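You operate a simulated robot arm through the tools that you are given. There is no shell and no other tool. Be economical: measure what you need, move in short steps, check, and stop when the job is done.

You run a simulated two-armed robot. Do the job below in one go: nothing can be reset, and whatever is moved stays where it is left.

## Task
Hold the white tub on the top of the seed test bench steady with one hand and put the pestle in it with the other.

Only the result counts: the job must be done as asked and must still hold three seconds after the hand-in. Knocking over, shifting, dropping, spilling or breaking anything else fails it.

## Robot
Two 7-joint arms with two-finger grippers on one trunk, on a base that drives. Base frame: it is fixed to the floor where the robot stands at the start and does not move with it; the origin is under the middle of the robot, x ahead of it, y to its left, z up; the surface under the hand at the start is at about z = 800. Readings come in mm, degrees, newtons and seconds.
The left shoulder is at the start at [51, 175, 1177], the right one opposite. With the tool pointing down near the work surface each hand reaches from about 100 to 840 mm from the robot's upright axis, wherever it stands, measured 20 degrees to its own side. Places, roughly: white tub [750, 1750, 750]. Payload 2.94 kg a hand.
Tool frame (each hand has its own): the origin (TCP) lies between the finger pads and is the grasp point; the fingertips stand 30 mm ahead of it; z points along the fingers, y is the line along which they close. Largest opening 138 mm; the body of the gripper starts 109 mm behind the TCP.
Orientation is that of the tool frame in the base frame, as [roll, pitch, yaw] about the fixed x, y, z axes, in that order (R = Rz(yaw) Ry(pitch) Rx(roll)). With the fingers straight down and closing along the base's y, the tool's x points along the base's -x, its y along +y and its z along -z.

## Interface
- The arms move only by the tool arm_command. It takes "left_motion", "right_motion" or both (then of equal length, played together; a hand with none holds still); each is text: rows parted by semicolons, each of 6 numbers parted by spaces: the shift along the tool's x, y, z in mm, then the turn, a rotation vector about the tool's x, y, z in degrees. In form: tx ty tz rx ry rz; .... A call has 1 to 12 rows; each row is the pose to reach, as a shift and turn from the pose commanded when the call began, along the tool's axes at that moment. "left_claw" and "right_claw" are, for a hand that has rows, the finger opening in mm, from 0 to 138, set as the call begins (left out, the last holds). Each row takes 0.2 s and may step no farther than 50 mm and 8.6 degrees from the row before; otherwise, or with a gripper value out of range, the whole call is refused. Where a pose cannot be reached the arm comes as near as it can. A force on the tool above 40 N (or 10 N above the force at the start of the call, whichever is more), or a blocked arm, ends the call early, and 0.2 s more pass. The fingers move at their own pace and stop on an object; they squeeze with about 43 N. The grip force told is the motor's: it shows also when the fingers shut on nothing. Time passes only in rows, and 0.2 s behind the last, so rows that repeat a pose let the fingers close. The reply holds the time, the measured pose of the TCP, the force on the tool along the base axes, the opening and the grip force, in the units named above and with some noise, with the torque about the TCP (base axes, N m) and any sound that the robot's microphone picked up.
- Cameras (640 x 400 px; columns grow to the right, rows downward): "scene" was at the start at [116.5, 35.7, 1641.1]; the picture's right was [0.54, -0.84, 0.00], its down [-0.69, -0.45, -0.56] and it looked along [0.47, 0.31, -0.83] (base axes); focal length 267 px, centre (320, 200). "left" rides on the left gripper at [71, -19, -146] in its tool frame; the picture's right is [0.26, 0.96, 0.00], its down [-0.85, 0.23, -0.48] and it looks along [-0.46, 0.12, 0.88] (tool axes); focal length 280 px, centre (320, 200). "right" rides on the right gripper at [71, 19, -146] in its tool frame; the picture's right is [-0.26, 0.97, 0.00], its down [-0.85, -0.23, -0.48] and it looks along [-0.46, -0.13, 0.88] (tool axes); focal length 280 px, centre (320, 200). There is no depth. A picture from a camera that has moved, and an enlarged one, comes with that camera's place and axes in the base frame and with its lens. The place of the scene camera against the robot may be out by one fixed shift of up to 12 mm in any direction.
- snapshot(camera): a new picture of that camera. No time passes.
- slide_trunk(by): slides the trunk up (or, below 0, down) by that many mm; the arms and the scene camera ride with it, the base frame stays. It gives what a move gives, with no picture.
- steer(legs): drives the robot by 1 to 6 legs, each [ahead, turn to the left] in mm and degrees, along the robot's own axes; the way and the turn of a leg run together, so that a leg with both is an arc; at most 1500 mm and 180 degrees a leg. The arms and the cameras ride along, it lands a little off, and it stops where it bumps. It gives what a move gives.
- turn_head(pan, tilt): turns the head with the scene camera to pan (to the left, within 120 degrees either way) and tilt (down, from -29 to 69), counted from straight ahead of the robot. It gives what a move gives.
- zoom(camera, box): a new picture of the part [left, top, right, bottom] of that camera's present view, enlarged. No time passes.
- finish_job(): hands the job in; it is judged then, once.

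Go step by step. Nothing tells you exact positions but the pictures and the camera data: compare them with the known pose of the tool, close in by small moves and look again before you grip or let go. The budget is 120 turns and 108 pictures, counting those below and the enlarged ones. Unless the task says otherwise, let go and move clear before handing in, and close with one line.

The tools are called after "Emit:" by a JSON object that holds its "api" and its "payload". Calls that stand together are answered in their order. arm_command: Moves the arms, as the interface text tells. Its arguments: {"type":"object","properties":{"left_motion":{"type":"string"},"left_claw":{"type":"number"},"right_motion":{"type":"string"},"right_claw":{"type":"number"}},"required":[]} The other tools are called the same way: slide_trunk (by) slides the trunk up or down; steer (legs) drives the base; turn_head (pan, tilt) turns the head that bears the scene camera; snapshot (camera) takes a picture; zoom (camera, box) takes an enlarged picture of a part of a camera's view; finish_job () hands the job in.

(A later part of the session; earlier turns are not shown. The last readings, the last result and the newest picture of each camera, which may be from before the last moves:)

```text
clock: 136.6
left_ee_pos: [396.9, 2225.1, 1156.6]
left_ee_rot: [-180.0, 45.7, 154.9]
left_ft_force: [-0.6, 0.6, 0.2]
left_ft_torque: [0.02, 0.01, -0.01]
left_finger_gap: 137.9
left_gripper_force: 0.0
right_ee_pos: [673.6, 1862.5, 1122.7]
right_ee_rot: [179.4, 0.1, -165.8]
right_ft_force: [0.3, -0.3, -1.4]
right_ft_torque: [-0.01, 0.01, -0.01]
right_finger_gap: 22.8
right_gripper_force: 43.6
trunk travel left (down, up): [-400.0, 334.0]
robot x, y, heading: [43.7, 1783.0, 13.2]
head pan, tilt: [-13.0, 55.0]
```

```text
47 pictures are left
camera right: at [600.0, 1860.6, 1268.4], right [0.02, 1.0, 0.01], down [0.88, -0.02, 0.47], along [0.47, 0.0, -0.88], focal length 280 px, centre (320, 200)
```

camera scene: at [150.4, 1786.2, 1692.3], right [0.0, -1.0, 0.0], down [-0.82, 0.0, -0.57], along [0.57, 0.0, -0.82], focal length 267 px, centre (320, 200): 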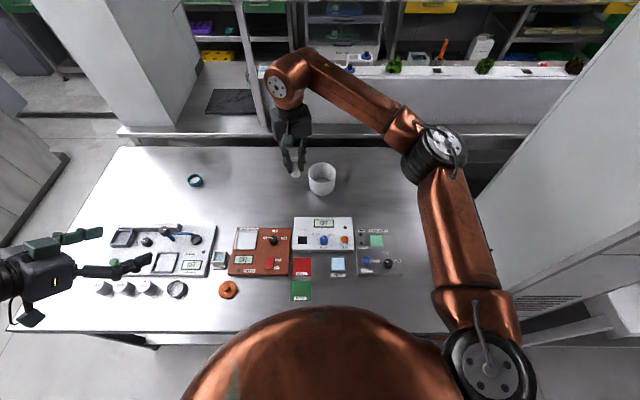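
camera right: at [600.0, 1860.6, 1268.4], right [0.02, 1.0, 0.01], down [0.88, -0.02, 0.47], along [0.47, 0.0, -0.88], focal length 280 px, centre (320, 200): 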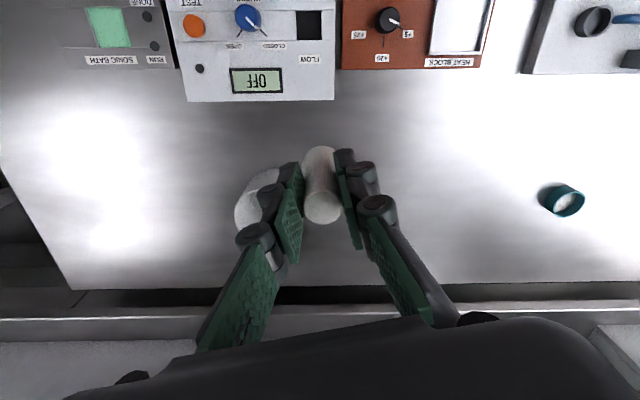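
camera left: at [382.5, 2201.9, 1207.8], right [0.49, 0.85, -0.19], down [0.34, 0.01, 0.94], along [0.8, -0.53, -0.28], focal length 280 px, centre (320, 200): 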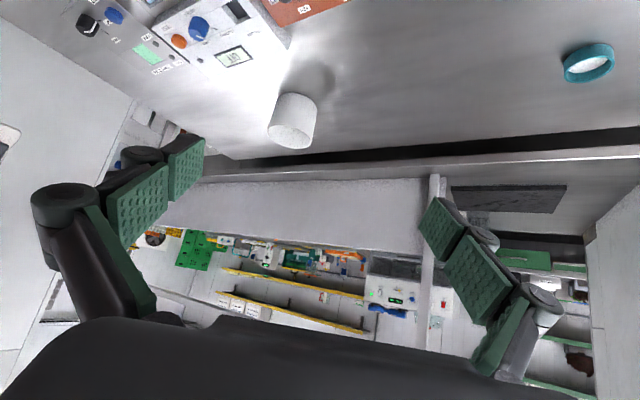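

The tub is at about [860, 1781]. I will move the right hand with the pestle aside to the right and bring the tilted left hand toward a spot in front-left of the tub, staying high.

Emit:
{"api": "arm_command", "payload": {"right_motion": "4 -30 -4 0 0 0;8 -60 -8 0 0 0;12 -90 -12 0 0 0;16 -120 -16 0 0 0;20 -150 -20 0 0 0;22 -170 -20 0 0 0;22 -170 -20 0 0 0;22 -170 -20 0 0 0;22 -170 -20 0 0 0;22 -170 -20 0 0 0;22 -170 -20 0 0 0;22 -170 -20 0 0 0", "left_motion": "-23.4 -16 31.2 0 0 0;-46.9 -31.9 62.4 0 0 0;-70.3 -47.8 93.7 0 0 0;-93.8 -63.8 124.9 0 0 0;-117.2 -79.7 156.1 0 0 0;-140.7 -95.7 187.3 0 0 0;-164 -111.6 218.6 0 0 0;-187.6 -127.6 249.8 0 0 0;-211 -143.5 281 0 0 0;-234.5 -159.5 312 0 0 0;-258 -175.4 343.5 0 0 0;-281.4 -191.4 374.7 0 0 0"}}

Emit:
{"api": "snapshot", "payload": {"camera": "scene"}}

Emit:
{"api": "snapshot", "payload": {"camera": "left"}}

```text
clock: 139.2
left_ee_pos: [609.9, 1974.7, 1138.9]
left_ee_rot: [-179.9, 45.7, 155.0]
left_ft_force: [-0.5, 0.0, 0.1]
left_ft_torque: [-0.03, -0.02, -0.02]
left_finger_gap: 137.9
left_gripper_force: 0.1
left hand out of reach, approached as far as the arm can: row 8, 9, 10, 11, 12
right_ee_pos: [695.8, 1694.0, 1141.1]
right_ee_rot: [179.4, 0.1, -165.8]
right_ft_force: [-0.1, 0.3, -0.8]
right_ft_torque: [-0.03, 0.03, 0.0]
right_finger_gap: 22.4
right_gripper_force: 43.0
trunk travel left (down, up): [-400.0, 334.0]
robot x, y, heading: [46.1, 1780.9, 13.1]
head pan, tilt: [-13.0, 55.0]
```

```text
46 pictures are left
camera scene: at [150.9, 1786.5, 1692.3], right [0.0, -1.0, 0.0], down [-0.82, 0.0, -0.57], along [0.57, 0.0, -0.82], focal length 267 px, centre (320, 200)
```

scene: 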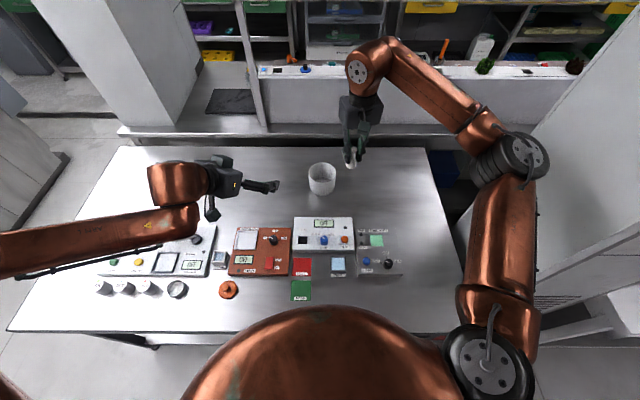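

```text
45 pictures are left
camera left: at [461.3, 2022.4, 1190.9], right [0.24, 0.95, -0.19], down [0.33, 0.1, 0.94], along [0.91, -0.29, -0.29], focal length 280 px, centre (320, 200)
```

left: 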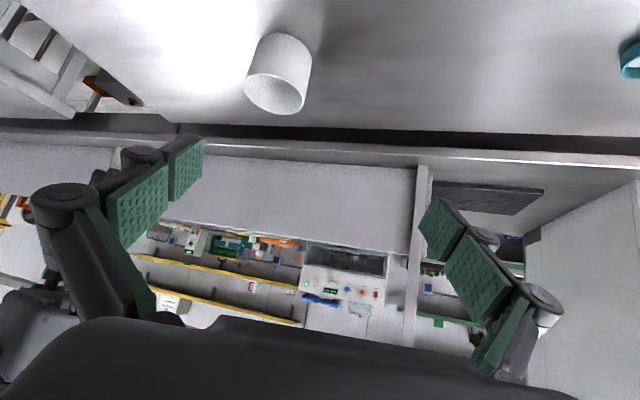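

The left wrist ran into its bend limit because its forearm comes from the left. I will yaw the hand 45° more so it points to the right and approaches the tub from the left side.

Emit:
{"api": "arm_command", "payload": {"left_motion": "0 0 0 5.4 0 5.2;0 0 0 10.8 0 10.5;0 0 0 16.1 0 15.7;0 0 0 21.5 0 20.9;0 0 0 26.8 0 26.2;0 0 0 32.2 0 31.4;0 0 0 32.2 0 31.4"}}

```text
clock: 140.8
left_ee_pos: [583.2, 1983.6, 1152.3]
left_ee_rot: [-180.0, 45.8, 109.9]
left_ft_force: [0.3, 0.1, -0.1]
left_ft_torque: [-0.02, 0.0, 0.01]
left_finger_gap: 137.7
left_gripper_force: 0.1
left hand out of reach, approached as far as the arm can: row 5, 6, 7
right_ee_pos: [694.5, 1693.0, 1140.4]
right_ee_rot: [179.4, 0.1, -165.7]
right_ft_force: [0.2, -0.7, -0.7]
right_ft_torque: [0.0, 0.03, 0.0]
right_finger_gap: 22.6
right_gripper_force: 43.2
trunk travel left (down, up): [-400.0, 334.0]
robot x, y, heading: [42.7, 1780.1, 13.0]
head pan, tilt: [-13.0, 55.0]
```

The left arm is stuck with its elbow far out. I will swing it outward and stretch it forward, so the elbow comes into line, and then sweep it inward with the arm extended.

Emit:
{"api": "arm_command", "payload": {"left_motion": "23 8.5 -24.5 -5.4 0 -5.2;46 17 -49 -10.8 0 -10.5;69 25.6 -73.5 -16.1 0 -15.7;92 34 -98 -21.5 0 -20.9;115 42.7 -122.5 -26.9 0 -26.2;138 51 -147 -32.3 0 -31.4;161 59.8 -171.5 -37.7 0 -36.6;185 68 -196 -43 0 -41.8;208 77 -220 -48.4 0 -47.1;231 85.4 -245 -53.8 0 -52.3"}}

Emit:
{"api": "turn_head", "payload": {"pan": 30, "tilt": 50}}

Emit:
{"api": "snapshot", "payload": {"camera": "scene"}}

```text
clock: 143.0
left_ee_pos: [550.9, 2330.5, 1157.5]
left_ee_rot: [179.9, 45.7, -175.0]
left_ft_force: [0.4, 0.0, -0.6]
left_ft_torque: [-0.02, -0.01, -0.03]
left_finger_gap: 138.2
left_gripper_force: 0.0
right_ee_pos: [694.5, 1694.5, 1139.4]
right_ee_rot: [179.4, 0.0, -165.7]
right_ft_force: [0.8, -0.5, -0.5]
right_ft_torque: [-0.01, 0.02, 0.0]
right_finger_gap: 22.3
right_gripper_force: 43.0
trunk travel left (down, up): [-400.0, 334.0]
robot x, y, heading: [44.4, 1780.8, 13.1]
head pan, tilt: [-13.0, 55.0]
```

```text
clock: 144.1
left_ee_pos: [550.6, 2328.7, 1157.6]
left_ee_rot: [179.9, 45.8, -175.2]
left_ft_force: [-0.6, -0.3, 0.6]
left_ft_torque: [0.01, -0.01, -0.01]
left_finger_gap: 137.8
left_gripper_force: 0.1
right_ee_pos: [695.5, 1694.4, 1141.2]
right_ee_rot: [179.4, 0.1, -165.6]
right_ft_force: [-0.2, -0.3, -0.5]
right_ft_torque: [-0.02, 0.02, 0.01]
right_finger_gap: 22.2
right_gripper_force: 43.3
trunk travel left (down, up): [-400.0, 334.0]
robot x, y, heading: [49.2, 1785.4, 13.2]
head pan, tilt: [30.0, 50.0]
```

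```text
44 pictures are left
camera scene: at [134.7, 1838.5, 1698.8], right [0.68, -0.73, 0.0], down [-0.56, -0.52, -0.64], along [0.47, 0.44, -0.77], focal length 267 px, centre (320, 200)
```

scene: 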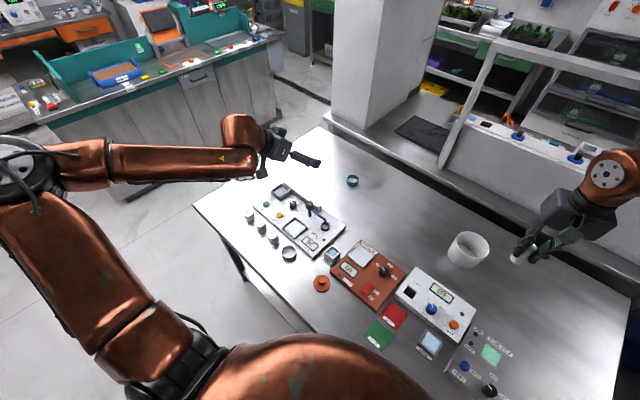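

The left elbow is still out to the side. I will stretch the left hand further forward to pull it in.

Emit:
{"api": "arm_command", "payload": {"left_motion": "-24 -10 25 0 0 0;-48 -20 50 0 0 0;-72 -30 75 0 0 0;-96 -40 100 0 0 0;-120 -50 125 0 0 0;-145 -61 150 0 0 0;-170 -71 175 0 0 0;-170 -71 175 0 0 0"}}

Emit:
{"api": "snapshot", "payload": {"camera": "scene"}}

```text
clock: 145.9
left_ee_pos: [742.3, 2286.8, 1169.3]
left_ee_rot: [179.8, 45.8, -175.1]
left_ft_force: [-0.2, -0.1, 0.7]
left_ft_torque: [-0.01, -0.02, -0.03]
left_finger_gap: 137.8
left_gripper_force: 0.1
left hand out of reach, approached as far as the arm can: row 6, 7, 8
right_ee_pos: [695.1, 1693.8, 1139.3]
right_ee_rot: [179.4, 0.1, -165.6]
right_ft_force: [0.1, -0.5, -1.2]
right_ft_torque: [-0.02, 0.01, 0.0]
right_finger_gap: 22.5
right_gripper_force: 43.3
trunk travel left (down, up): [-400.0, 334.0]
robot x, y, heading: [46.0, 1782.9, 13.0]
head pan, tilt: [30.0, 50.0]
```

```text
43 pictures are left
camera scene: at [135.1, 1838.7, 1698.8], right [0.68, -0.73, 0.0], down [-0.56, -0.52, -0.64], along [0.47, 0.44, -0.77], focal length 267 px, centre (320, 200)
```

scene: 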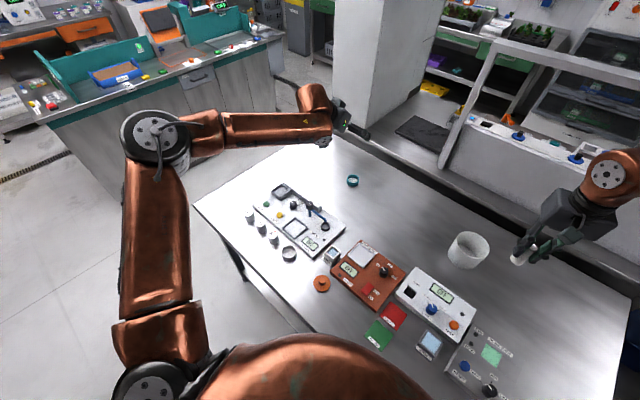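

The left arm still cannot come inward, so the robot needs to stand closer with the tub more to its left. The earlier stop was likely the belly at table height, so I will raise the trunk 120 mm, bring the right hand inward and the left back a bit, then approach again.

Emit:
{"api": "slide_trunk", "payload": {"by": 120}}

Emit:
{"api": "arm_command", "payload": {"left_motion": "20 9 -21 0 0 0;40 18 -42 0 0 0;60 27 -63 0 0 0;80 36 -84 0 0 0;102 43 -105 0 0 0;102 43 -105 0 0 0;102 43 -105 0 0 0", "right_motion": "-2 42 0 0 0 0;-4 84 0 0 0 0;-6 126 0 0 0 0;-8 168 0 0 0 0;-10 210 0 0 0 0;-12 252 0 0 0 0;-15 292 0 0 0 0"}}

Emit:
{"api": "steer", "payload": {"legs": [[0, -13]]}}

Emit:
{"api": "turn_head", "payload": {"pan": -55, "tilt": 50}}

Emit:
{"api": "snapshot", "payload": {"camera": "scene"}}

```text
clock: 147.4
left_ee_pos: [729.2, 2283.4, 1317.9]
left_ee_rot: [179.4, 47.9, -175.4]
left_ft_force: [0.3, -0.2, -0.2]
left_ft_torque: [0.01, -0.01, -0.02]
left_finger_gap: 137.8
left_gripper_force: 0.0
right_ee_pos: [693.9, 1692.4, 1260.3]
right_ee_rot: [179.3, 0.1, -165.7]
right_ft_force: [0.3, 0.1, -1.2]
right_ft_torque: [0.01, 0.0, 0.02]
right_finger_gap: 21.9
right_gripper_force: 42.8
trunk travel left (down, up): [-520.0, 214.0]
robot x, y, heading: [44.4, 1785.8, 13.1]
head pan, tilt: [30.0, 50.0]
```

```text
clock: 149.0
left_ee_pos: [577.9, 2317.2, 1313.7]
left_ee_rot: [179.6, 48.1, -175.2]
left_ft_force: [-0.2, 1.0, -0.6]
left_ft_torque: [0.0, -0.01, -0.04]
left_finger_gap: 137.7
left_gripper_force: 0.1
right_ee_pos: [632.8, 1983.7, 1262.3]
right_ee_rot: [179.6, 0.1, -165.7]
right_ft_force: [-0.4, 0.6, -0.8]
right_ft_torque: [-0.06, -0.02, 0.03]
right_finger_gap: 22.3
right_gripper_force: 43.4
trunk travel left (down, up): [-520.0, 214.0]
robot x, y, heading: [44.4, 1787.4, 13.0]
head pan, tilt: [30.0, 50.0]
```

```text
clock: 150.2
left_ee_pos: [687.4, 2177.8, 1314.6]
left_ee_rot: [179.5, 48.0, 171.3]
left_ft_force: [0.4, 0.0, -0.1]
left_ft_torque: [0.0, 0.04, 0.05]
left_finger_gap: 138.0
left_gripper_force: 0.1
right_ee_pos: [665.3, 1841.1, 1263.3]
right_ee_rot: [179.4, 0.1, -179.0]
right_ft_force: [0.5, 0.3, -1.0]
right_ft_torque: [0.03, -0.02, -0.02]
right_finger_gap: 22.3
right_gripper_force: 43.4
trunk travel left (down, up): [-520.0, 214.0]
robot x, y, heading: [42.1, 1785.2, -0.4]
head pan, tilt: [30.0, 50.0]
```

```text
clock: 151.8
left_ee_pos: [686.9, 2178.1, 1314.0]
left_ee_rot: [179.5, 47.9, 171.3]
left_ft_force: [0.2, 0.2, -0.1]
left_ft_torque: [-0.02, -0.01, -0.01]
left_finger_gap: 137.7
left_gripper_force: 0.1
right_ee_pos: [665.7, 1841.8, 1264.6]
right_ee_rot: [179.5, 0.1, -179.0]
right_ft_force: [-0.2, -0.1, -0.8]
right_ft_torque: [0.02, -0.03, 0.02]
right_finger_gap: 22.1
right_gripper_force: 43.8
trunk travel left (down, up): [-520.0, 214.0]
robot x, y, heading: [47.7, 1784.5, -0.4]
head pan, tilt: [-55.0, 50.0]
```

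```text
42 pictures are left
camera scene: at [90.8, 1718.0, 1818.7], right [-0.82, -0.57, 0.0], down [-0.44, 0.63, -0.64], along [0.37, -0.53, -0.77], focal length 267 px, centre (320, 200)
```

scene: 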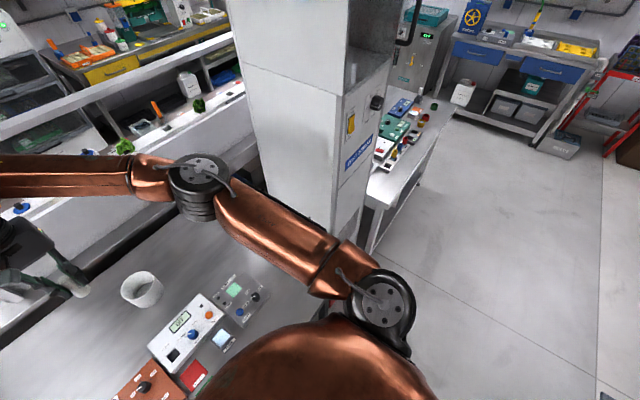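

The right elbow is well clear of the tower now. I will advance 50 mm and watch for contact.

Emit:
{"api": "steer", "payload": {"legs": [[50, 0]]}}

```text
clock: 152.7
left_ee_pos: [700.7, 2177.8, 1313.7]
left_ee_rot: [179.7, 48.1, 171.4]
left_ft_force: [1.7, -0.1, 0.2]
left_ft_torque: [0.0, 0.04, -0.03]
left_finger_gap: 138.0
left_gripper_force: 0.0
right_ee_pos: [678.6, 1841.1, 1262.6]
right_ee_rot: [179.4, 0.1, -178.7]
right_ft_force: [1.4, -1.0, -1.9]
right_ft_torque: [0.05, 0.09, -0.04]
right_finger_gap: 22.2
right_gripper_force: 42.8
trunk travel left (down, up): [-520.0, 214.0]
robot x, y, heading: [58.9, 1784.3, -0.0]
head pan, tilt: [-55.0, 50.0]
stopped in leg 1: the robot was blocked; the commanded pose is now the measured one
```

It stopped at the same x ≈ 59, so the base meets the bench there and that is the limit. I will back off and instead turn the robot right, so the tub lies to its left where the left arm can reach, with the right hand moved inward first.

Emit:
{"api": "steer", "payload": {"legs": [[-12, 0]]}}

Emit:
{"api": "arm_command", "payload": {"left_motion": "0 25 0 0 0 0;0 50 0 0 0 0;0 75 0 0 0 0;0 100 0 0 0 0", "right_motion": "0 35 0 0 0 0;0 70 0 0 0 0;0 105 0 0 0 0;0 140 0 0 0 0"}}

Emit:
{"api": "steer", "payload": {"legs": [[0, -12]]}}

Emit:
{"api": "snapshot", "payload": {"camera": "scene"}}

```text
clock: 153.4
left_ee_pos: [691.5, 2178.1, 1312.8]
left_ee_rot: [179.6, 47.9, 171.4]
left_ft_force: [0.3, -0.2, 0.4]
left_ft_torque: [0.0, 0.04, 0.0]
left_finger_gap: 138.0
left_gripper_force: 0.0
right_ee_pos: [669.1, 1841.3, 1260.4]
right_ee_rot: [179.4, -0.1, -179.0]
right_ft_force: [1.1, 0.8, -1.0]
right_ft_torque: [0.0, 0.08, -0.02]
right_finger_gap: 22.1
right_gripper_force: 43.3
trunk travel left (down, up): [-520.0, 214.0]
robot x, y, heading: [45.5, 1783.4, -0.4]
head pan, tilt: [-55.0, 50.0]
```

```text
clock: 154.4
left_ee_pos: [699.8, 2283.4, 1313.5]
left_ee_rot: [180.0, 48.2, 171.7]
left_ft_force: [0.4, 0.5, -0.3]
left_ft_torque: [-0.04, -0.01, -0.04]
left_finger_gap: 138.1
left_gripper_force: 0.1
right_ee_pos: [658.5, 1979.9, 1265.5]
right_ee_rot: [179.6, 0.2, -178.8]
right_ft_force: [-0.2, 1.5, -1.2]
right_ft_torque: [-0.07, -0.04, 0.06]
right_finger_gap: 21.6
right_gripper_force: 43.2
right hand out of reach, approached as far as the arm can: row 4
trunk travel left (down, up): [-520.0, 214.0]
robot x, y, heading: [47.9, 1783.9, -0.0]
head pan, tilt: [-55.0, 50.0]
```

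```text
clock: 155.9
left_ee_pos: [786.7, 2132.2, 1314.6]
left_ee_rot: [179.7, 48.1, 159.8]
left_ft_force: [-0.6, 0.6, -0.6]
left_ft_torque: [-0.03, 0.02, -0.02]
left_finger_gap: 138.1
left_gripper_force: 0.1
right_ee_pos: [683.3, 1844.6, 1265.4]
right_ee_rot: [179.4, 0.2, 169.6]
right_ft_force: [0.3, 0.5, -1.1]
right_ft_torque: [0.0, -0.01, -0.01]
right_finger_gap: 21.5
right_gripper_force: 43.2
trunk travel left (down, up): [-520.0, 214.0]
robot x, y, heading: [43.8, 1780.8, -12.2]
head pan, tilt: [-55.0, 50.0]
stopped in leg 1: the robot was blocked; the commanded pose is now the measured one
```

```text
41 pictures are left
camera scene: at [77.6, 1713.3, 1818.8], right [-0.92, -0.39, 0.0], down [-0.3, 0.71, -0.64], along [0.25, -0.59, -0.77], focal length 267 px, centre (320, 200)
```

scene: 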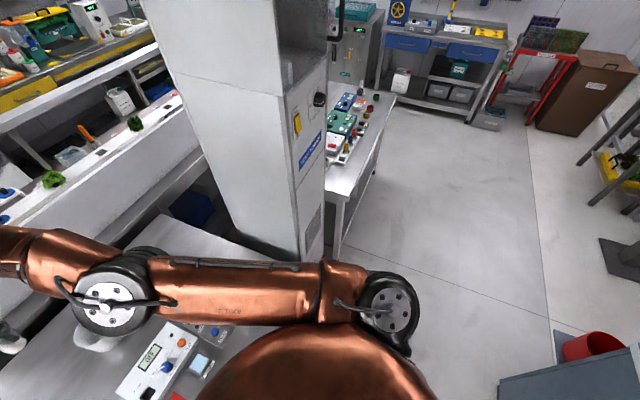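

The turn went through and the right elbow now points forward, clear of the tower. I will turn another 8° and point the left hand toward the tub's left side.

Emit:
{"api": "steer", "payload": {"legs": [[0, -8]]}}

Emit:
{"api": "arm_command", "payload": {"left_motion": "0 0 0 6 0 5.3;0 0 0 12 0 10.7;0 0 0 17.9 0 16;0 0 0 23.8 0 21.4;0 0 0 23.8 0 21.4"}}

Emit:
{"api": "turn_head", "payload": {"pan": 20, "tilt": 50}}

Emit:
{"api": "snapshot", "payload": {"camera": "scene"}}

```text
clock: 157.3
left_ee_pos: [827.8, 2026.9, 1314.6]
left_ee_rot: [179.9, 48.2, 151.9]
left_ft_force: [0.8, 0.9, 0.3]
left_ft_torque: [-0.05, -0.03, -0.05]
left_finger_gap: 138.0
left_gripper_force: 0.1
right_ee_pos: [684.5, 1756.5, 1265.5]
right_ee_rot: [179.5, 0.4, 161.6]
right_ft_force: [0.5, -0.3, -1.3]
right_ft_torque: [-0.01, 0.01, -0.04]
right_finger_gap: 21.3
right_gripper_force: 42.8
trunk travel left (down, up): [-520.0, 214.0]
robot x, y, heading: [49.1, 1786.7, -20.3]
head pan, tilt: [-55.0, 50.0]
stopped in leg 1: the robot was blocked; the commanded pose is now the measured one
```

```text
clock: 158.5
left_ee_pos: [829.3, 2025.0, 1315.5]
left_ee_rot: [179.8, 48.1, 119.7]
left_ft_force: [-0.1, 0.1, 0.1]
left_ft_torque: [0.03, -0.02, 0.0]
left_finger_gap: 138.2
left_gripper_force: 0.1
right_ee_pos: [684.8, 1755.2, 1265.5]
right_ee_rot: [179.5, 0.4, 161.7]
right_ft_force: [0.0, 0.1, -0.9]
right_ft_torque: [0.04, 0.01, 0.08]
right_finger_gap: 21.7
right_gripper_force: 42.8
trunk travel left (down, up): [-520.0, 214.0]
robot x, y, heading: [47.0, 1783.0, -20.4]
head pan, tilt: [-55.0, 50.0]
```

```text
clock: 159.9
left_ee_pos: [828.2, 2025.6, 1315.8]
left_ee_rot: [179.8, 48.1, 119.8]
left_ft_force: [0.5, 0.5, 0.9]
left_ft_torque: [0.0, -0.03, 0.0]
left_finger_gap: 138.0
left_gripper_force: 0.0
right_ee_pos: [685.2, 1754.0, 1266.0]
right_ee_rot: [179.5, 0.2, 161.6]
right_ft_force: [0.1, -0.6, 0.0]
right_ft_torque: [0.0, -0.01, 0.04]
right_finger_gap: 21.4
right_gripper_force: 43.5
trunk travel left (down, up): [-520.0, 214.0]
robot x, y, heading: [44.7, 1784.7, -20.3]
head pan, tilt: [20.0, 50.0]
```

```text
40 pictures are left
camera scene: at [125.1, 1783.8, 1818.7], right [-0.01, -1.0, 0.0], down [-0.77, 0.01, -0.64], along [0.64, -0.01, -0.77], focal length 267 px, centre (320, 200)
```

scene: 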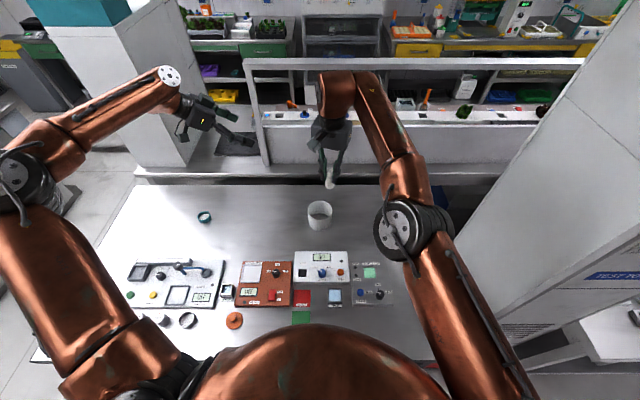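

The left hand is now up on the tub's left, pointing at it. I will lower the trunk 120 and bring the left hand down to a pre-grasp about 130 mm short of the tub.

Emit:
{"api": "slide_trunk", "payload": {"by": -120}}

Emit:
{"api": "arm_command", "payload": {"left_motion": "13 -12 33.7 0 0 0;26 -24 67.5 0 0 0;39 -36 101 0 0 0;52 -48 135 0 0 0;65 -60 169 0 0 0;78 -72 202 0 0 0;91 -84 236 0 0 0;104 -96 270 0 0 0;104 -96 270 0 0 0"}}

Emit:
{"api": "snapshot", "payload": {"camera": "left"}}

Emit:
{"api": "snapshot", "payload": {"camera": "scene"}}

```text
clock: 161.4
left_ee_pos: [827.9, 2025.0, 1196.5]
left_ee_rot: [179.7, 48.1, 119.6]
left_ft_force: [0.4, -0.4, -0.5]
left_ft_torque: [0.02, -0.01, 0.02]
left_finger_gap: 138.0
left_gripper_force: 0.1
right_ee_pos: [685.0, 1755.1, 1146.4]
right_ee_rot: [179.4, 0.3, 161.5]
right_ft_force: [0.2, -0.5, -1.6]
right_ft_torque: [-0.01, -0.02, 0.02]
right_finger_gap: 21.3
right_gripper_force: 42.9
trunk travel left (down, up): [-400.0, 334.0]
robot x, y, heading: [47.3, 1785.5, -20.3]
head pan, tilt: [20.0, 50.0]
```

```text
clock: 163.4
left_ee_pos: [784.8, 1872.3, 990.0]
left_ee_rot: [179.7, 47.7, 119.7]
left_ft_force: [0.1, 0.3, 1.0]
left_ft_torque: [0.01, 0.0, -0.01]
left_finger_gap: 138.0
left_gripper_force: 0.1
left hand out of reach, approached as far as the arm can: row 6, 7, 8, 9
right_ee_pos: [685.6, 1753.6, 1145.5]
right_ee_rot: [179.5, 0.3, 161.5]
right_ft_force: [-0.2, -0.3, -1.5]
right_ft_torque: [0.03, -0.02, 0.02]
right_finger_gap: 21.2
right_gripper_force: 42.9
trunk travel left (down, up): [-400.0, 334.0]
robot x, y, heading: [47.1, 1780.9, -20.4]
head pan, tilt: [20.0, 50.0]
```

```text
39 pictures are left
camera left: at [688.7, 1997.2, 1036.3], right [0.75, 0.64, -0.19], down [0.3, -0.07, 0.95], along [0.59, -0.77, -0.25], focal length 280 px, centre (320, 200)
```

left: 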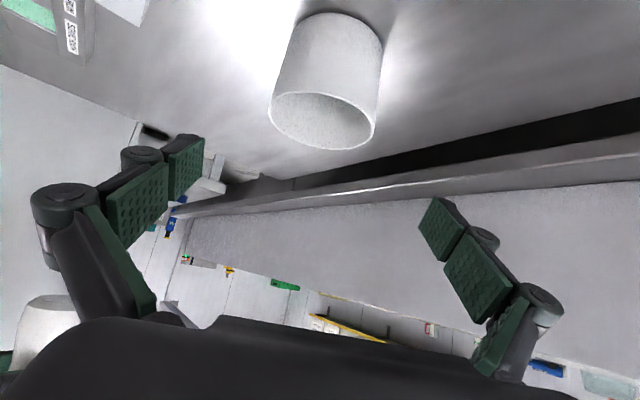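

```text
38 pictures are left
camera scene: at [155.5, 1771.9, 1698.8], right [-0.01, -1.0, 0.0], down [-0.77, 0.0, -0.64], along [0.64, 0.0, -0.77], focal length 267 px, centre (320, 200)
```

scene: 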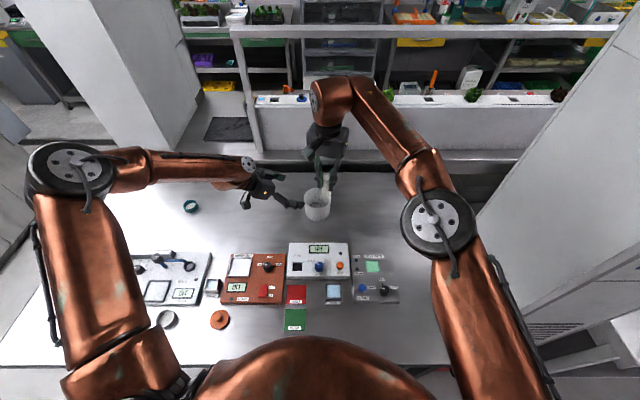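

The left hand is close, but it stops at [785, 1872, 990] short of the pre-grasp. I will try the same target with less tilt.

Emit:
{"api": "arm_command", "payload": {"left_motion": "0 0 0 0 8 0;0 0 0 0 16 0;0 0 0 0 20 0;9 6 17 0 20 0;18 12 34 0 20 0;26 18 50 0 20 0;26 18 50 0 20 0"}}

```text
clock: 165.0
left_ee_pos: [781.6, 1880.9, 959.2]
left_ee_rot: [179.8, 28.1, 119.8]
left_ft_force: [0.7, -0.2, 0.3]
left_ft_torque: [-0.02, -0.05, 0.01]
left_finger_gap: 138.3
left_gripper_force: 0.0
left hand out of reach, approached as far as the arm can: row 4, 5, 6, 7
right_ee_pos: [685.5, 1753.8, 1145.4]
right_ee_rot: [179.4, 0.3, 161.5]
right_ft_force: [0.0, -0.1, -1.3]
right_ft_torque: [0.0, 0.01, 0.01]
right_finger_gap: 21.5
right_gripper_force: 43.2
trunk travel left (down, up): [-400.0, 334.0]
robot x, y, heading: [47.6, 1783.6, -20.5]
head pan, tilt: [20.0, 50.0]
```

Less tilt does not help; earlier the forward-pointing tilt reached furthest. I will raise the left hand, yaw it back 30° so it points forward, tilt again, and turn the robot a few degrees more.

Emit:
{"api": "arm_command", "payload": {"left_motion": "0 0 -25 -3.5 0 -6.6;0 0 -50 -7 0 -13.2;0 0 -75 -10.5 0 -19.9;0 0 -90 -14.1 0 -26.5;0 0 -90 -14.1 0 -26.5"}}

Emit:
{"api": "arm_command", "payload": {"left_motion": "0 0 0 0 -8 0;0 0 0 0 -16 0;0 0 0 0 -19 0;0 0 0 0 -19 0"}}

Emit:
{"api": "steer", "payload": {"legs": [[0, -5]]}}

```text
clock: 166.2
left_ee_pos: [759.6, 1916.4, 1039.6]
left_ee_rot: [179.8, 28.0, 149.9]
left_ft_force: [0.2, 0.3, -0.3]
left_ft_torque: [-0.01, 0.02, -0.03]
left_finger_gap: 138.1
left_gripper_force: 0.1
right_ee_pos: [685.5, 1754.4, 1146.2]
right_ee_rot: [179.4, 0.3, 161.5]
right_ft_force: [-0.5, 0.2, -0.9]
right_ft_torque: [0.01, 0.03, -0.04]
right_finger_gap: 21.2
right_gripper_force: 43.8
trunk travel left (down, up): [-400.0, 334.0]
robot x, y, heading: [46.9, 1781.2, -20.2]
head pan, tilt: [20.0, 50.0]
```

```text
clock: 167.2
left_ee_pos: [760.9, 1916.4, 1040.1]
left_ee_rot: [179.8, 47.1, 149.9]
left_ft_force: [1.0, 0.5, 0.7]
left_ft_torque: [-0.01, 0.01, -0.01]
left_finger_gap: 138.1
left_gripper_force: 0.1
right_ee_pos: [686.0, 1755.2, 1145.2]
right_ee_rot: [179.4, 0.3, 161.6]
right_ft_force: [-1.0, 0.9, -0.8]
right_ft_torque: [-0.04, -0.01, -0.02]
right_finger_gap: 21.2
right_gripper_force: 42.7
trunk travel left (down, up): [-400.0, 334.0]
robot x, y, heading: [45.6, 1784.0, -20.4]
head pan, tilt: [20.0, 50.0]
```

```text
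clock: 168.1
left_ee_pos: [770.3, 1851.9, 1040.4]
left_ee_rot: [179.8, 47.2, 144.7]
left_ft_force: [0.1, -0.7, 0.5]
left_ft_torque: [0.06, -0.01, 0.05]
left_finger_gap: 138.1
left_gripper_force: 0.0
right_ee_pos: [680.9, 1697.5, 1145.2]
right_ee_rot: [179.5, 0.3, 156.4]
right_ft_force: [0.3, 0.5, -1.5]
right_ft_torque: [0.05, 0.03, 0.01]
right_finger_gap: 21.2
right_gripper_force: 42.9
trunk travel left (down, up): [-400.0, 334.0]
robot x, y, heading: [43.0, 1786.4, -25.2]
head pan, tilt: [20.0, 50.0]
```

The left hand is at [770, 1852, 1040], pointing at the tub from front-left. I will lower it to the pre-grasp 130 mm short of the tub and look.

Emit:
{"api": "arm_command", "payload": {"left_motion": "21 -3 27.5 0 0 0;42 -5 55 0 0 0;63 -8 82 0 0 0;63 -8 82 0 0 0"}}

Emit:
{"api": "snapshot", "payload": {"camera": "left"}}

```text
clock: 169.1
left_ee_pos: [778.4, 1836.4, 937.5]
left_ee_rot: [179.7, 47.1, 144.7]
left_ft_force: [-0.1, -0.5, -0.5]
left_ft_torque: [0.03, 0.01, 0.01]
left_finger_gap: 137.8
left_gripper_force: 0.1
right_ee_pos: [679.7, 1697.7, 1147.1]
right_ee_rot: [179.4, 0.4, 156.5]
right_ft_force: [-0.6, 0.8, -0.9]
right_ft_torque: [-0.01, -0.02, -0.05]
right_finger_gap: 21.1
right_gripper_force: 42.6
trunk travel left (down, up): [-400.0, 334.0]
robot x, y, heading: [41.7, 1783.4, -25.6]
head pan, tilt: [20.0, 50.0]
```

```text
37 pictures are left
camera left: at [639.7, 1909.6, 986.2], right [0.41, 0.89, -0.19], down [0.32, 0.05, 0.95], along [0.85, -0.45, -0.26], focal length 280 px, centre (320, 200)
```

left: 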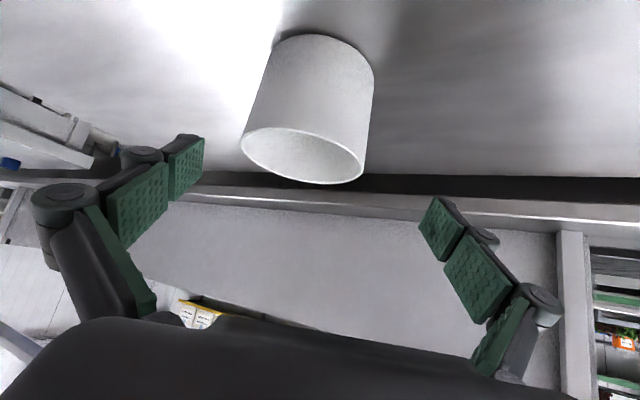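

The tub centre comes out at about [839, 1778], some 12 mm off the hand's centre line. I will correct that, go halfway in and look again.

Emit:
{"api": "arm_command", "payload": {"left_motion": "4 -12 0 0 0 0;6 -12 30 0 0 0;8 -12 60 0 0 0;8 -12 60 0 0 0"}}

Emit:
{"api": "snapshot", "payload": {"camera": "left"}}

Emit:
{"api": "snapshot", "payload": {"camera": "scene"}}

```text
clock: 170.1
left_ee_pos: [779.6, 1824.0, 931.7]
left_ee_rot: [179.9, 47.1, 144.6]
left_ft_force: [-0.1, 0.8, -0.3]
left_ft_torque: [0.02, 0.02, -0.03]
left_finger_gap: 137.9
left_gripper_force: 0.0
left hand out of reach, approached as far as the arm can: row 2, 3, 4
right_ee_pos: [679.8, 1697.5, 1145.5]
right_ee_rot: [179.4, 0.3, 156.4]
right_ft_force: [0.2, 0.0, -0.7]
right_ft_torque: [0.03, 0.04, 0.01]
right_finger_gap: 21.3
right_gripper_force: 43.2
trunk travel left (down, up): [-400.0, 334.0]
robot x, y, heading: [43.6, 1781.4, -25.5]
head pan, tilt: [20.0, 50.0]
```

```text
36 pictures are left
camera left: at [640.3, 1898.9, 979.6], right [0.41, 0.89, -0.19], down [0.32, 0.05, 0.95], along [0.85, -0.45, -0.26], focal length 280 px, centre (320, 200)
```

left: 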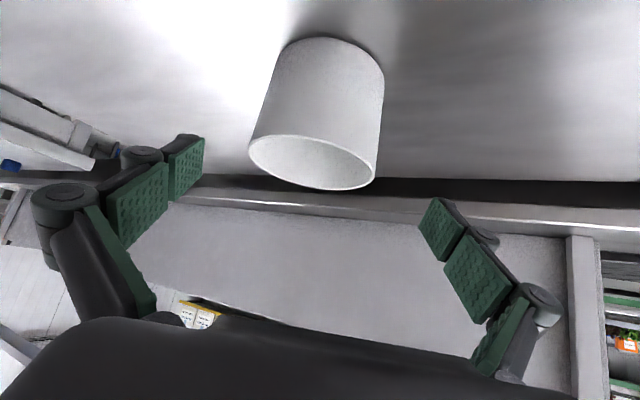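

```text
35 pictures are left
camera scene: at [154.4, 1763.1, 1698.8], right [-0.09, -1.0, 0.0], down [-0.76, 0.07, -0.64], along [0.64, -0.06, -0.77], focal length 267 px, centre (320, 200)
```

scene: 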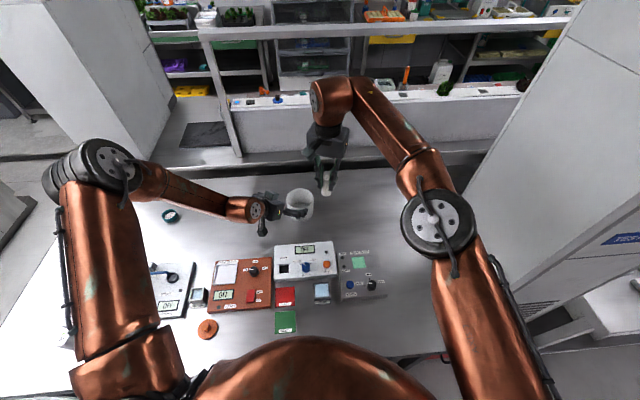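

The left arm's limit sits just short of the tub. Before turning the robot further right I need to know whether the right hand can still reach over the tub, so I will test it tilted forward and high above.

Emit:
{"api": "arm_command", "payload": {"right_motion": "-22 25 7 -3.5 -4.8 0;-44 50 14 -7 -9.7 0;-66 76 21 -10.6 -14.5 0;-88 102 28 -14.1 -19.4 0;-108 127 36 -17.6 -24.2 0;-108 127 36 -17.6 -24.2 0"}}

Emit:
{"api": "snapshot", "payload": {"camera": "scene"}}

```text
clock: 171.5
left_ee_pos: [779.3, 1826.7, 932.1]
left_ee_rot: [179.7, 47.2, 144.7]
left_ft_force: [0.3, -1.0, -0.2]
left_ft_torque: [0.01, -0.04, -0.02]
left_finger_gap: 137.9
left_gripper_force: 0.1
right_ee_pos: [819.9, 1768.6, 1114.6]
right_ee_rot: [160.4, 24.2, 152.2]
right_ft_force: [-0.1, 0.3, -0.7]
right_ft_torque: [-0.03, 0.02, -0.02]
right_finger_gap: 20.9
right_gripper_force: 43.0
right hand out of reach, approached as far as the arm can: row 3, 4, 5, 6
trunk travel left (down, up): [-400.0, 334.0]
robot x, y, heading: [42.8, 1783.9, -25.2]
head pan, tilt: [20.0, 50.0]
```

```text
34 pictures are left
camera scene: at [153.2, 1763.6, 1698.9], right [-0.09, -1.0, 0.0], down [-0.76, 0.07, -0.64], along [0.64, -0.06, -0.77], focal length 267 px, centre (320, 200)
```

scene: 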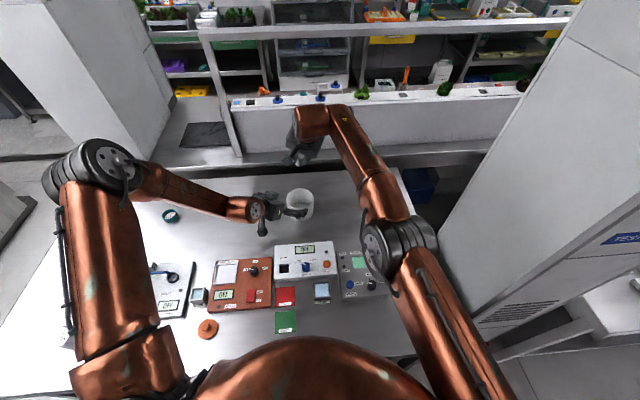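

Lowering the trunk will help both arms reach forward and down, and the belly is narrow enough to clear the table edge. I will lift both hands first, then lower the trunk 150 and turn a little more right.

Emit:
{"api": "arm_command", "payload": {"left_motion": "-25 1.6 -28.5 0 0 0;-50 3.2 -57 0 0 0;-74 4.8 -85.5 0 0 0;-99 6.4 -114 0 0 0;-99 6.4 -114 0 0 0", "right_motion": "14.6 -22 -32 0 0 0;29 -44 -65 0 0 0;44 -67 -97 0 0 0;58.6 -89 -129 0 0 0;58.6 -89 -129 0 0 0"}}

Emit:
{"api": "slide_trunk", "payload": {"by": -150}}

Emit:
{"api": "steer", "payload": {"legs": [[0, -3]]}}

Emit:
{"api": "snapshot", "payload": {"camera": "scene"}}

```text
clock: 172.7
left_ee_pos: [768.2, 1840.7, 1079.5]
left_ee_rot: [179.9, 47.1, 144.6]
left_ft_force: [-0.6, 0.8, 0.2]
left_ft_torque: [-0.01, 0.01, 0.02]
left_finger_gap: 138.1
left_gripper_force: 0.1
right_ee_pos: [819.9, 1768.0, 1112.1]
right_ee_rot: [160.6, 24.0, 152.3]
right_ft_force: [0.1, 0.1, -0.7]
right_ft_torque: [0.03, 0.05, 0.02]
right_finger_gap: 20.9
right_gripper_force: 43.5
right hand out of reach, approached as far as the arm can: row 1, 2, 3, 4, 5
trunk travel left (down, up): [-400.0, 334.0]
robot x, y, heading: [47.4, 1783.5, -25.4]
head pan, tilt: [20.0, 50.0]
```

```text
clock: 174.5
left_ee_pos: [768.6, 1840.6, 933.0]
left_ee_rot: [179.7, 47.2, 144.7]
left_ft_force: [0.4, 0.1, -0.1]
left_ft_torque: [0.01, -0.01, 0.01]
left_finger_gap: 138.0
left_gripper_force: 0.0
right_ee_pos: [823.2, 1766.8, 973.7]
right_ee_rot: [160.6, 24.2, 152.1]
right_ft_force: [-1.2, 0.1, -0.9]
right_ft_torque: [-0.03, 0.03, 0.05]
right_finger_gap: 20.8
right_gripper_force: 42.8
trunk travel left (down, up): [-250.0, 484.0]
robot x, y, heading: [43.7, 1780.8, -25.5]
head pan, tilt: [20.0, 50.0]
```

```text
clock: 175.3
left_ee_pos: [770.8, 1802.5, 932.0]
left_ee_rot: [179.8, 47.1, 141.7]
left_ft_force: [0.3, -0.1, 0.3]
left_ft_torque: [0.04, -0.01, 0.04]
left_finger_gap: 137.9
left_gripper_force: 0.2
right_ee_pos: [822.9, 1724.4, 972.1]
right_ee_rot: [160.6, 24.0, 149.1]
right_ft_force: [0.0, 0.2, -1.4]
right_ft_torque: [0.05, 0.05, 0.02]
right_finger_gap: 20.9
right_gripper_force: 42.8
trunk travel left (down, up): [-250.0, 484.0]
robot x, y, heading: [44.8, 1781.3, -28.5]
head pan, tilt: [20.0, 50.0]
```

```text
33 pictures are left
camera scene: at [229.2, 1716.0, 1545.8], right [-0.15, -0.99, 0.0], down [-0.76, 0.11, -0.64], along [0.63, -0.09, -0.77], focal length 267 px, centre (320, 200)
```

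scene: 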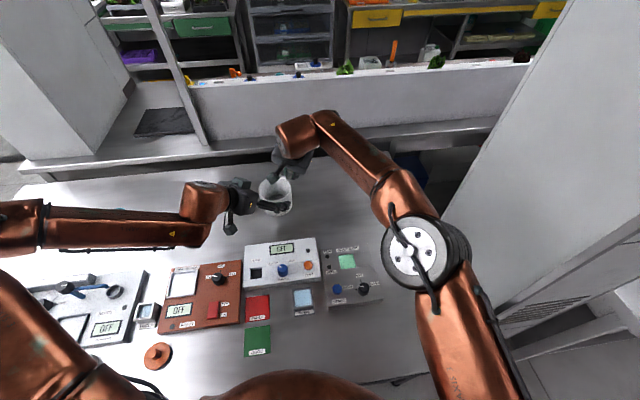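

The trunk is down and both hands are near the tub. I will try the left hand again: sidestep 23 mm and go in toward the tub.

Emit:
{"api": "arm_command", "payload": {"left_motion": "0 12 0 0 0 0;4 23 0 0 0 0;8 23 25 0 0 0;12 23 50 0 0 0;12 23 50 0 0 0"}}

Emit:
{"api": "snapshot", "payload": {"camera": "left"}}

```text
clock: 176.5
left_ee_pos: [807.5, 1803.3, 889.9]
left_ee_rot: [179.9, 47.2, 141.7]
left_ft_force: [0.2, 0.3, 0.1]
left_ft_torque: [0.02, 0.0, -0.01]
left_finger_gap: 138.1
left_gripper_force: 0.1
right_ee_pos: [822.2, 1725.6, 973.0]
right_ee_rot: [160.5, 24.1, 149.2]
right_ft_force: [-0.7, 0.7, -1.5]
right_ft_torque: [0.01, 0.0, -0.01]
right_finger_gap: 21.0
right_gripper_force: 43.3
trunk travel left (down, up): [-250.0, 484.0]
robot x, y, heading: [43.1, 1781.5, -28.4]
head pan, tilt: [20.0, 50.0]
```

```text
32 pictures are left
camera left: at [672.4, 1883.7, 937.7], right [0.46, 0.87, -0.19], down [0.32, 0.04, 0.95], along [0.83, -0.49, -0.26], focal length 280 px, centre (320, 200)
```

left: 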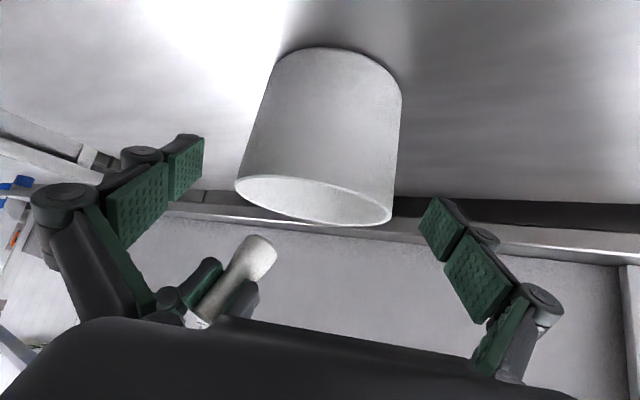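

The tub is centred between the fingers within about 1 mm. I will go in the remaining 50 mm and look before closing.

Emit:
{"api": "arm_command", "payload": {"left_motion": "0 1 18 0 0 0;0 1 34 0 0 0;0 1 50 0 0 0;0 1 50 0 0 0"}}

Emit:
{"api": "snapshot", "payload": {"camera": "left"}}

```text
clock: 177.5
left_ee_pos: [837.0, 1783.0, 856.7]
left_ee_rot: [179.8, 47.1, 141.8]
left_ft_force: [0.2, -0.4, 0.4]
left_ft_torque: [0.0, 0.03, 0.0]
left_finger_gap: 137.9
left_gripper_force: 0.0
right_ee_pos: [823.4, 1726.2, 974.1]
right_ee_rot: [160.7, 24.0, 149.2]
right_ft_force: [0.9, 0.3, -1.6]
right_ft_torque: [0.02, 0.0, 0.02]
right_finger_gap: 21.1
right_gripper_force: 42.8
trunk travel left (down, up): [-250.0, 484.0]
robot x, y, heading: [47.6, 1782.7, -28.4]
head pan, tilt: [20.0, 50.0]
```

```text
31 pictures are left
camera left: at [702.1, 1862.0, 904.4], right [0.46, 0.87, -0.19], down [0.32, 0.04, 0.95], along [0.83, -0.49, -0.26], focal length 280 px, centre (320, 200)
```

left: 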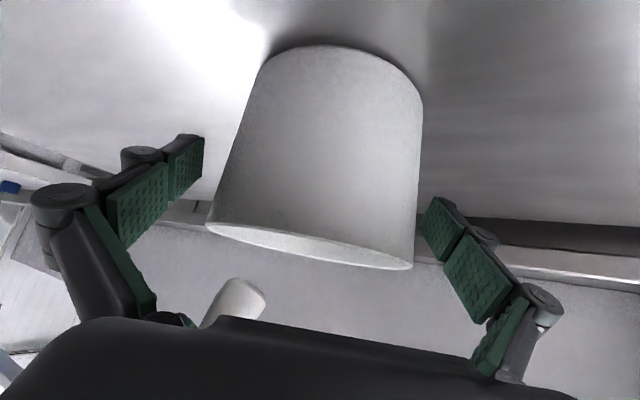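

The left hand straddles the tub, centred, at [837, 1783, 857]. I will close it on the tub.

Emit:
{"api": "arm_command", "payload": {"left_motion": "0 0 0 0 0 0;0 0 0 0 0 0;0 0 0 0 0 0;0 0 0 0 0 0", "left_claw": 60}}

Emit:
{"api": "snapshot", "payload": {"camera": "left"}}

Emit:
{"api": "snapshot", "payload": {"camera": "right"}}

Emit:
{"api": "snapshot", "payload": {"camera": "scene"}}

```text
clock: 178.5
left_ee_pos: [837.5, 1781.9, 856.6]
left_ee_rot: [179.8, 47.3, 141.7]
left_ft_force: [-0.6, 0.7, 1.6]
left_ft_torque: [0.14, -0.05, 0.06]
left_finger_gap: 104.7
left_gripper_force: 43.0
right_ee_pos: [821.9, 1727.4, 974.1]
right_ee_rot: [160.7, 24.1, 149.2]
right_ft_force: [-1.4, 0.1, -0.6]
right_ft_torque: [0.01, 0.02, 0.01]
right_finger_gap: 21.2
right_gripper_force: 42.9
trunk travel left (down, up): [-250.0, 484.0]
robot x, y, heading: [43.4, 1780.8, -28.3]
head pan, tilt: [20.0, 50.0]
```

```text
30 pictures are left
camera left: at [702.2, 1862.1, 904.4], right [0.46, 0.87, -0.19], down [0.32, 0.04, 0.95], along [0.83, -0.49, -0.26], focal length 280 px, centre (320, 200)
```

left: 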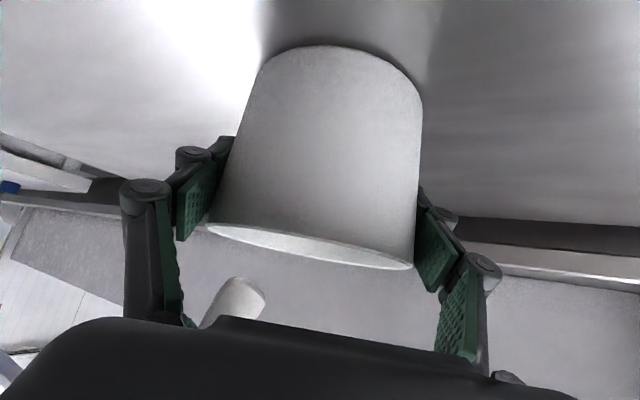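

```text
29 pictures are left
camera right: at [700.9, 1761.6, 1075.4], right [0.56, 0.73, 0.4], down [0.34, -0.64, 0.69], along [0.75, -0.25, -0.61], focal length 280 px, centre (320, 200)
```

right: 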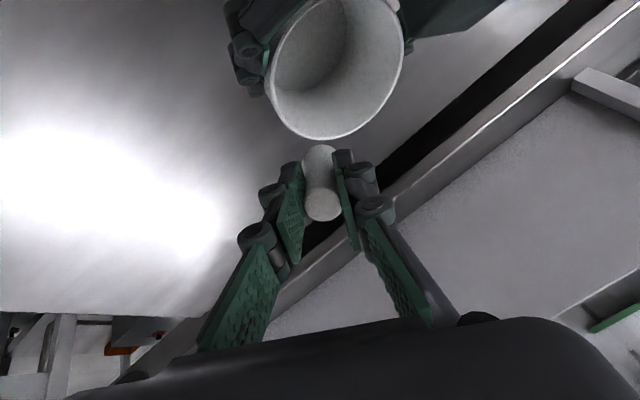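

```text
28 pictures are left
camera scene: at [228.6, 1717.5, 1546.0], right [-0.15, -0.99, 0.0], down [-0.76, 0.11, -0.64], along [0.64, -0.09, -0.77], focal length 267 px, centre (320, 200)
```

scene: 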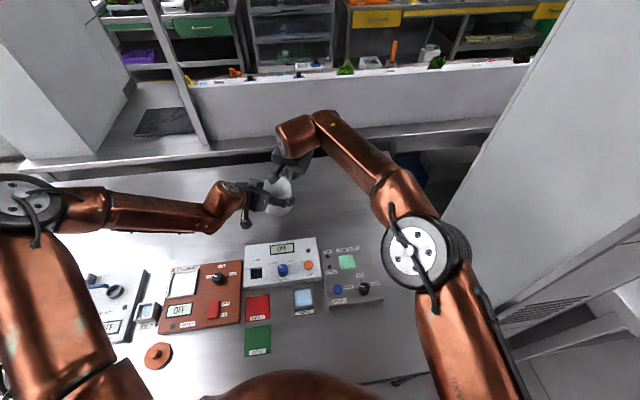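

The tub is gripped at 104.7 mm and has not moved, so its centre is about [837, 1782] with the rim at z ≈ 884. I will bring the pestle sideways above the opening, keeping its foot above the rim.

Emit:
{"api": "arm_command", "payload": {"right_motion": "6 12 1 0 0 0;12.5 24 2.3 0 0 0;19 36 3.5 0 0 0;25 47.5 4.7 0 0 0;25 47.5 4.7 0 0 0"}}

Emit:
{"api": "snapshot", "payload": {"camera": "right"}}

Emit:
{"api": "zoom", "payload": {"camera": "scene", "box": [200, 110, 360, 250]}}

```text
clock: 179.7
left_ee_pos: [837.1, 1781.9, 857.0]
left_ee_rot: [179.8, 47.1, 141.7]
left_ft_force: [-0.3, -0.4, 2.2]
left_ft_torque: [0.1, -0.08, -0.01]
left_finger_gap: 104.4
left_gripper_force: 42.7
right_ee_pos: [821.9, 1779.8, 972.7]
right_ee_rot: [160.6, 24.2, 149.2]
right_ft_force: [0.3, -0.2, -0.9]
right_ft_torque: [0.01, 0.0, -0.02]
right_finger_gap: 21.1
right_gripper_force: 42.7
trunk travel left (down, up): [-250.0, 484.0]
robot x, y, heading: [40.8, 1786.2, -28.6]
head pan, tilt: [20.0, 50.0]
```

```text
27 pictures are left
camera right: at [700.7, 1814.8, 1075.9], right [0.56, 0.73, 0.4], down [0.34, -0.64, 0.69], along [0.75, -0.25, -0.61], focal length 280 px, centre (320, 200)
```

right: 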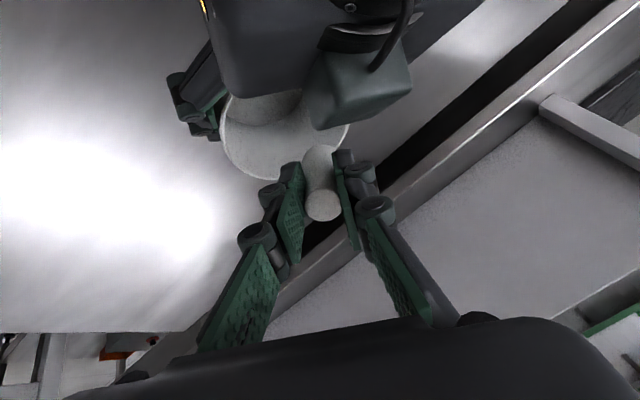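

```text
2.86 times, centred on (280, 180) of scene
camera zoom: at [228.5, 1717.4, 1546.0], right [-0.15, -0.99, 0.0], down [-0.76, 0.11, -0.64], along [0.64, -0.09, -0.77], focal length 764 px, centre (434, 257)
```

zoom: 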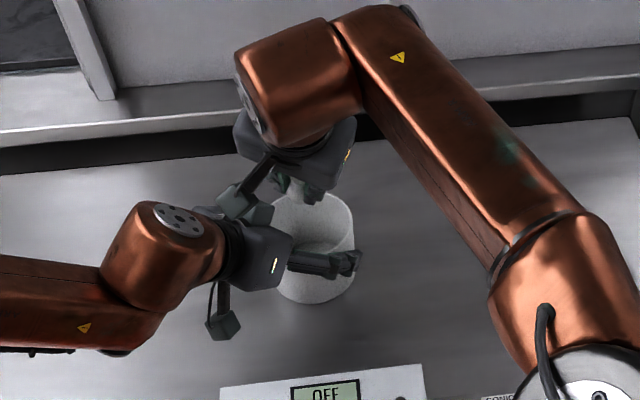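

The pestle's foot is above the opening, but the right-hand camera is near the left gripper. I will look closer before lowering.

Emit:
{"api": "zoom", "payload": {"camera": "scene", "box": [240, 140, 310, 195]}}

Emit:
{"api": "zoom", "payload": {"camera": "right", "box": [160, 0, 480, 240]}}

Emit:
{"api": "zoom", "payload": {"camera": "left", "box": [100, 120, 480, 400]}}

```text
7.27 times, centred on (275, 168) of scene
camera zoom: at [228.5, 1717.4, 1546.0], right [-0.15, -0.99, 0.0], down [-0.76, 0.11, -0.64], along [0.64, -0.09, -0.77], focal length 1945 px, centre (647, 436)
```

zoom: 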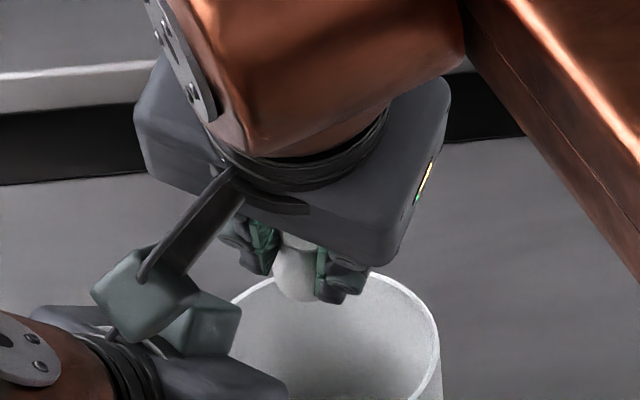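

```text
1.67 times, centred on (320, 120) of right
camera zoom: at [700.7, 1814.8, 1075.9], right [0.56, 0.73, 0.4], down [0.34, -0.64, 0.69], along [0.75, -0.25, -0.61], focal length 467 px, centre (320, 333)
```

zoom: 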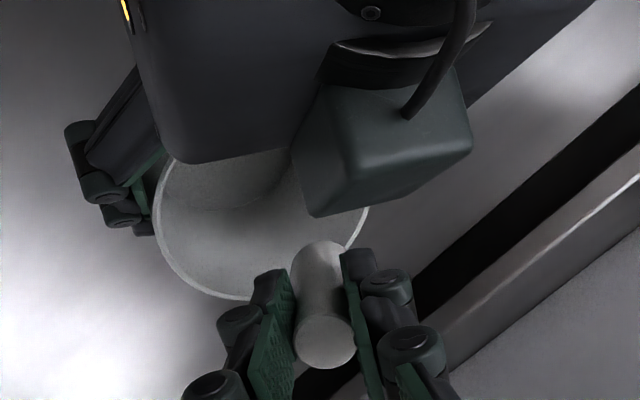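

```text
1.43 times, centred on (290, 260) of left
camera zoom: at [702.2, 1862.0, 904.4], right [0.46, 0.87, -0.19], down [0.32, 0.04, 0.95], along [0.83, -0.49, -0.26], focal length 401 px, centre (363, 114)
```

zoom: 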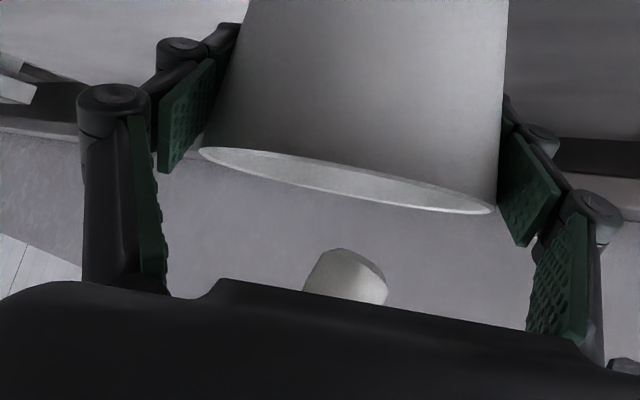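

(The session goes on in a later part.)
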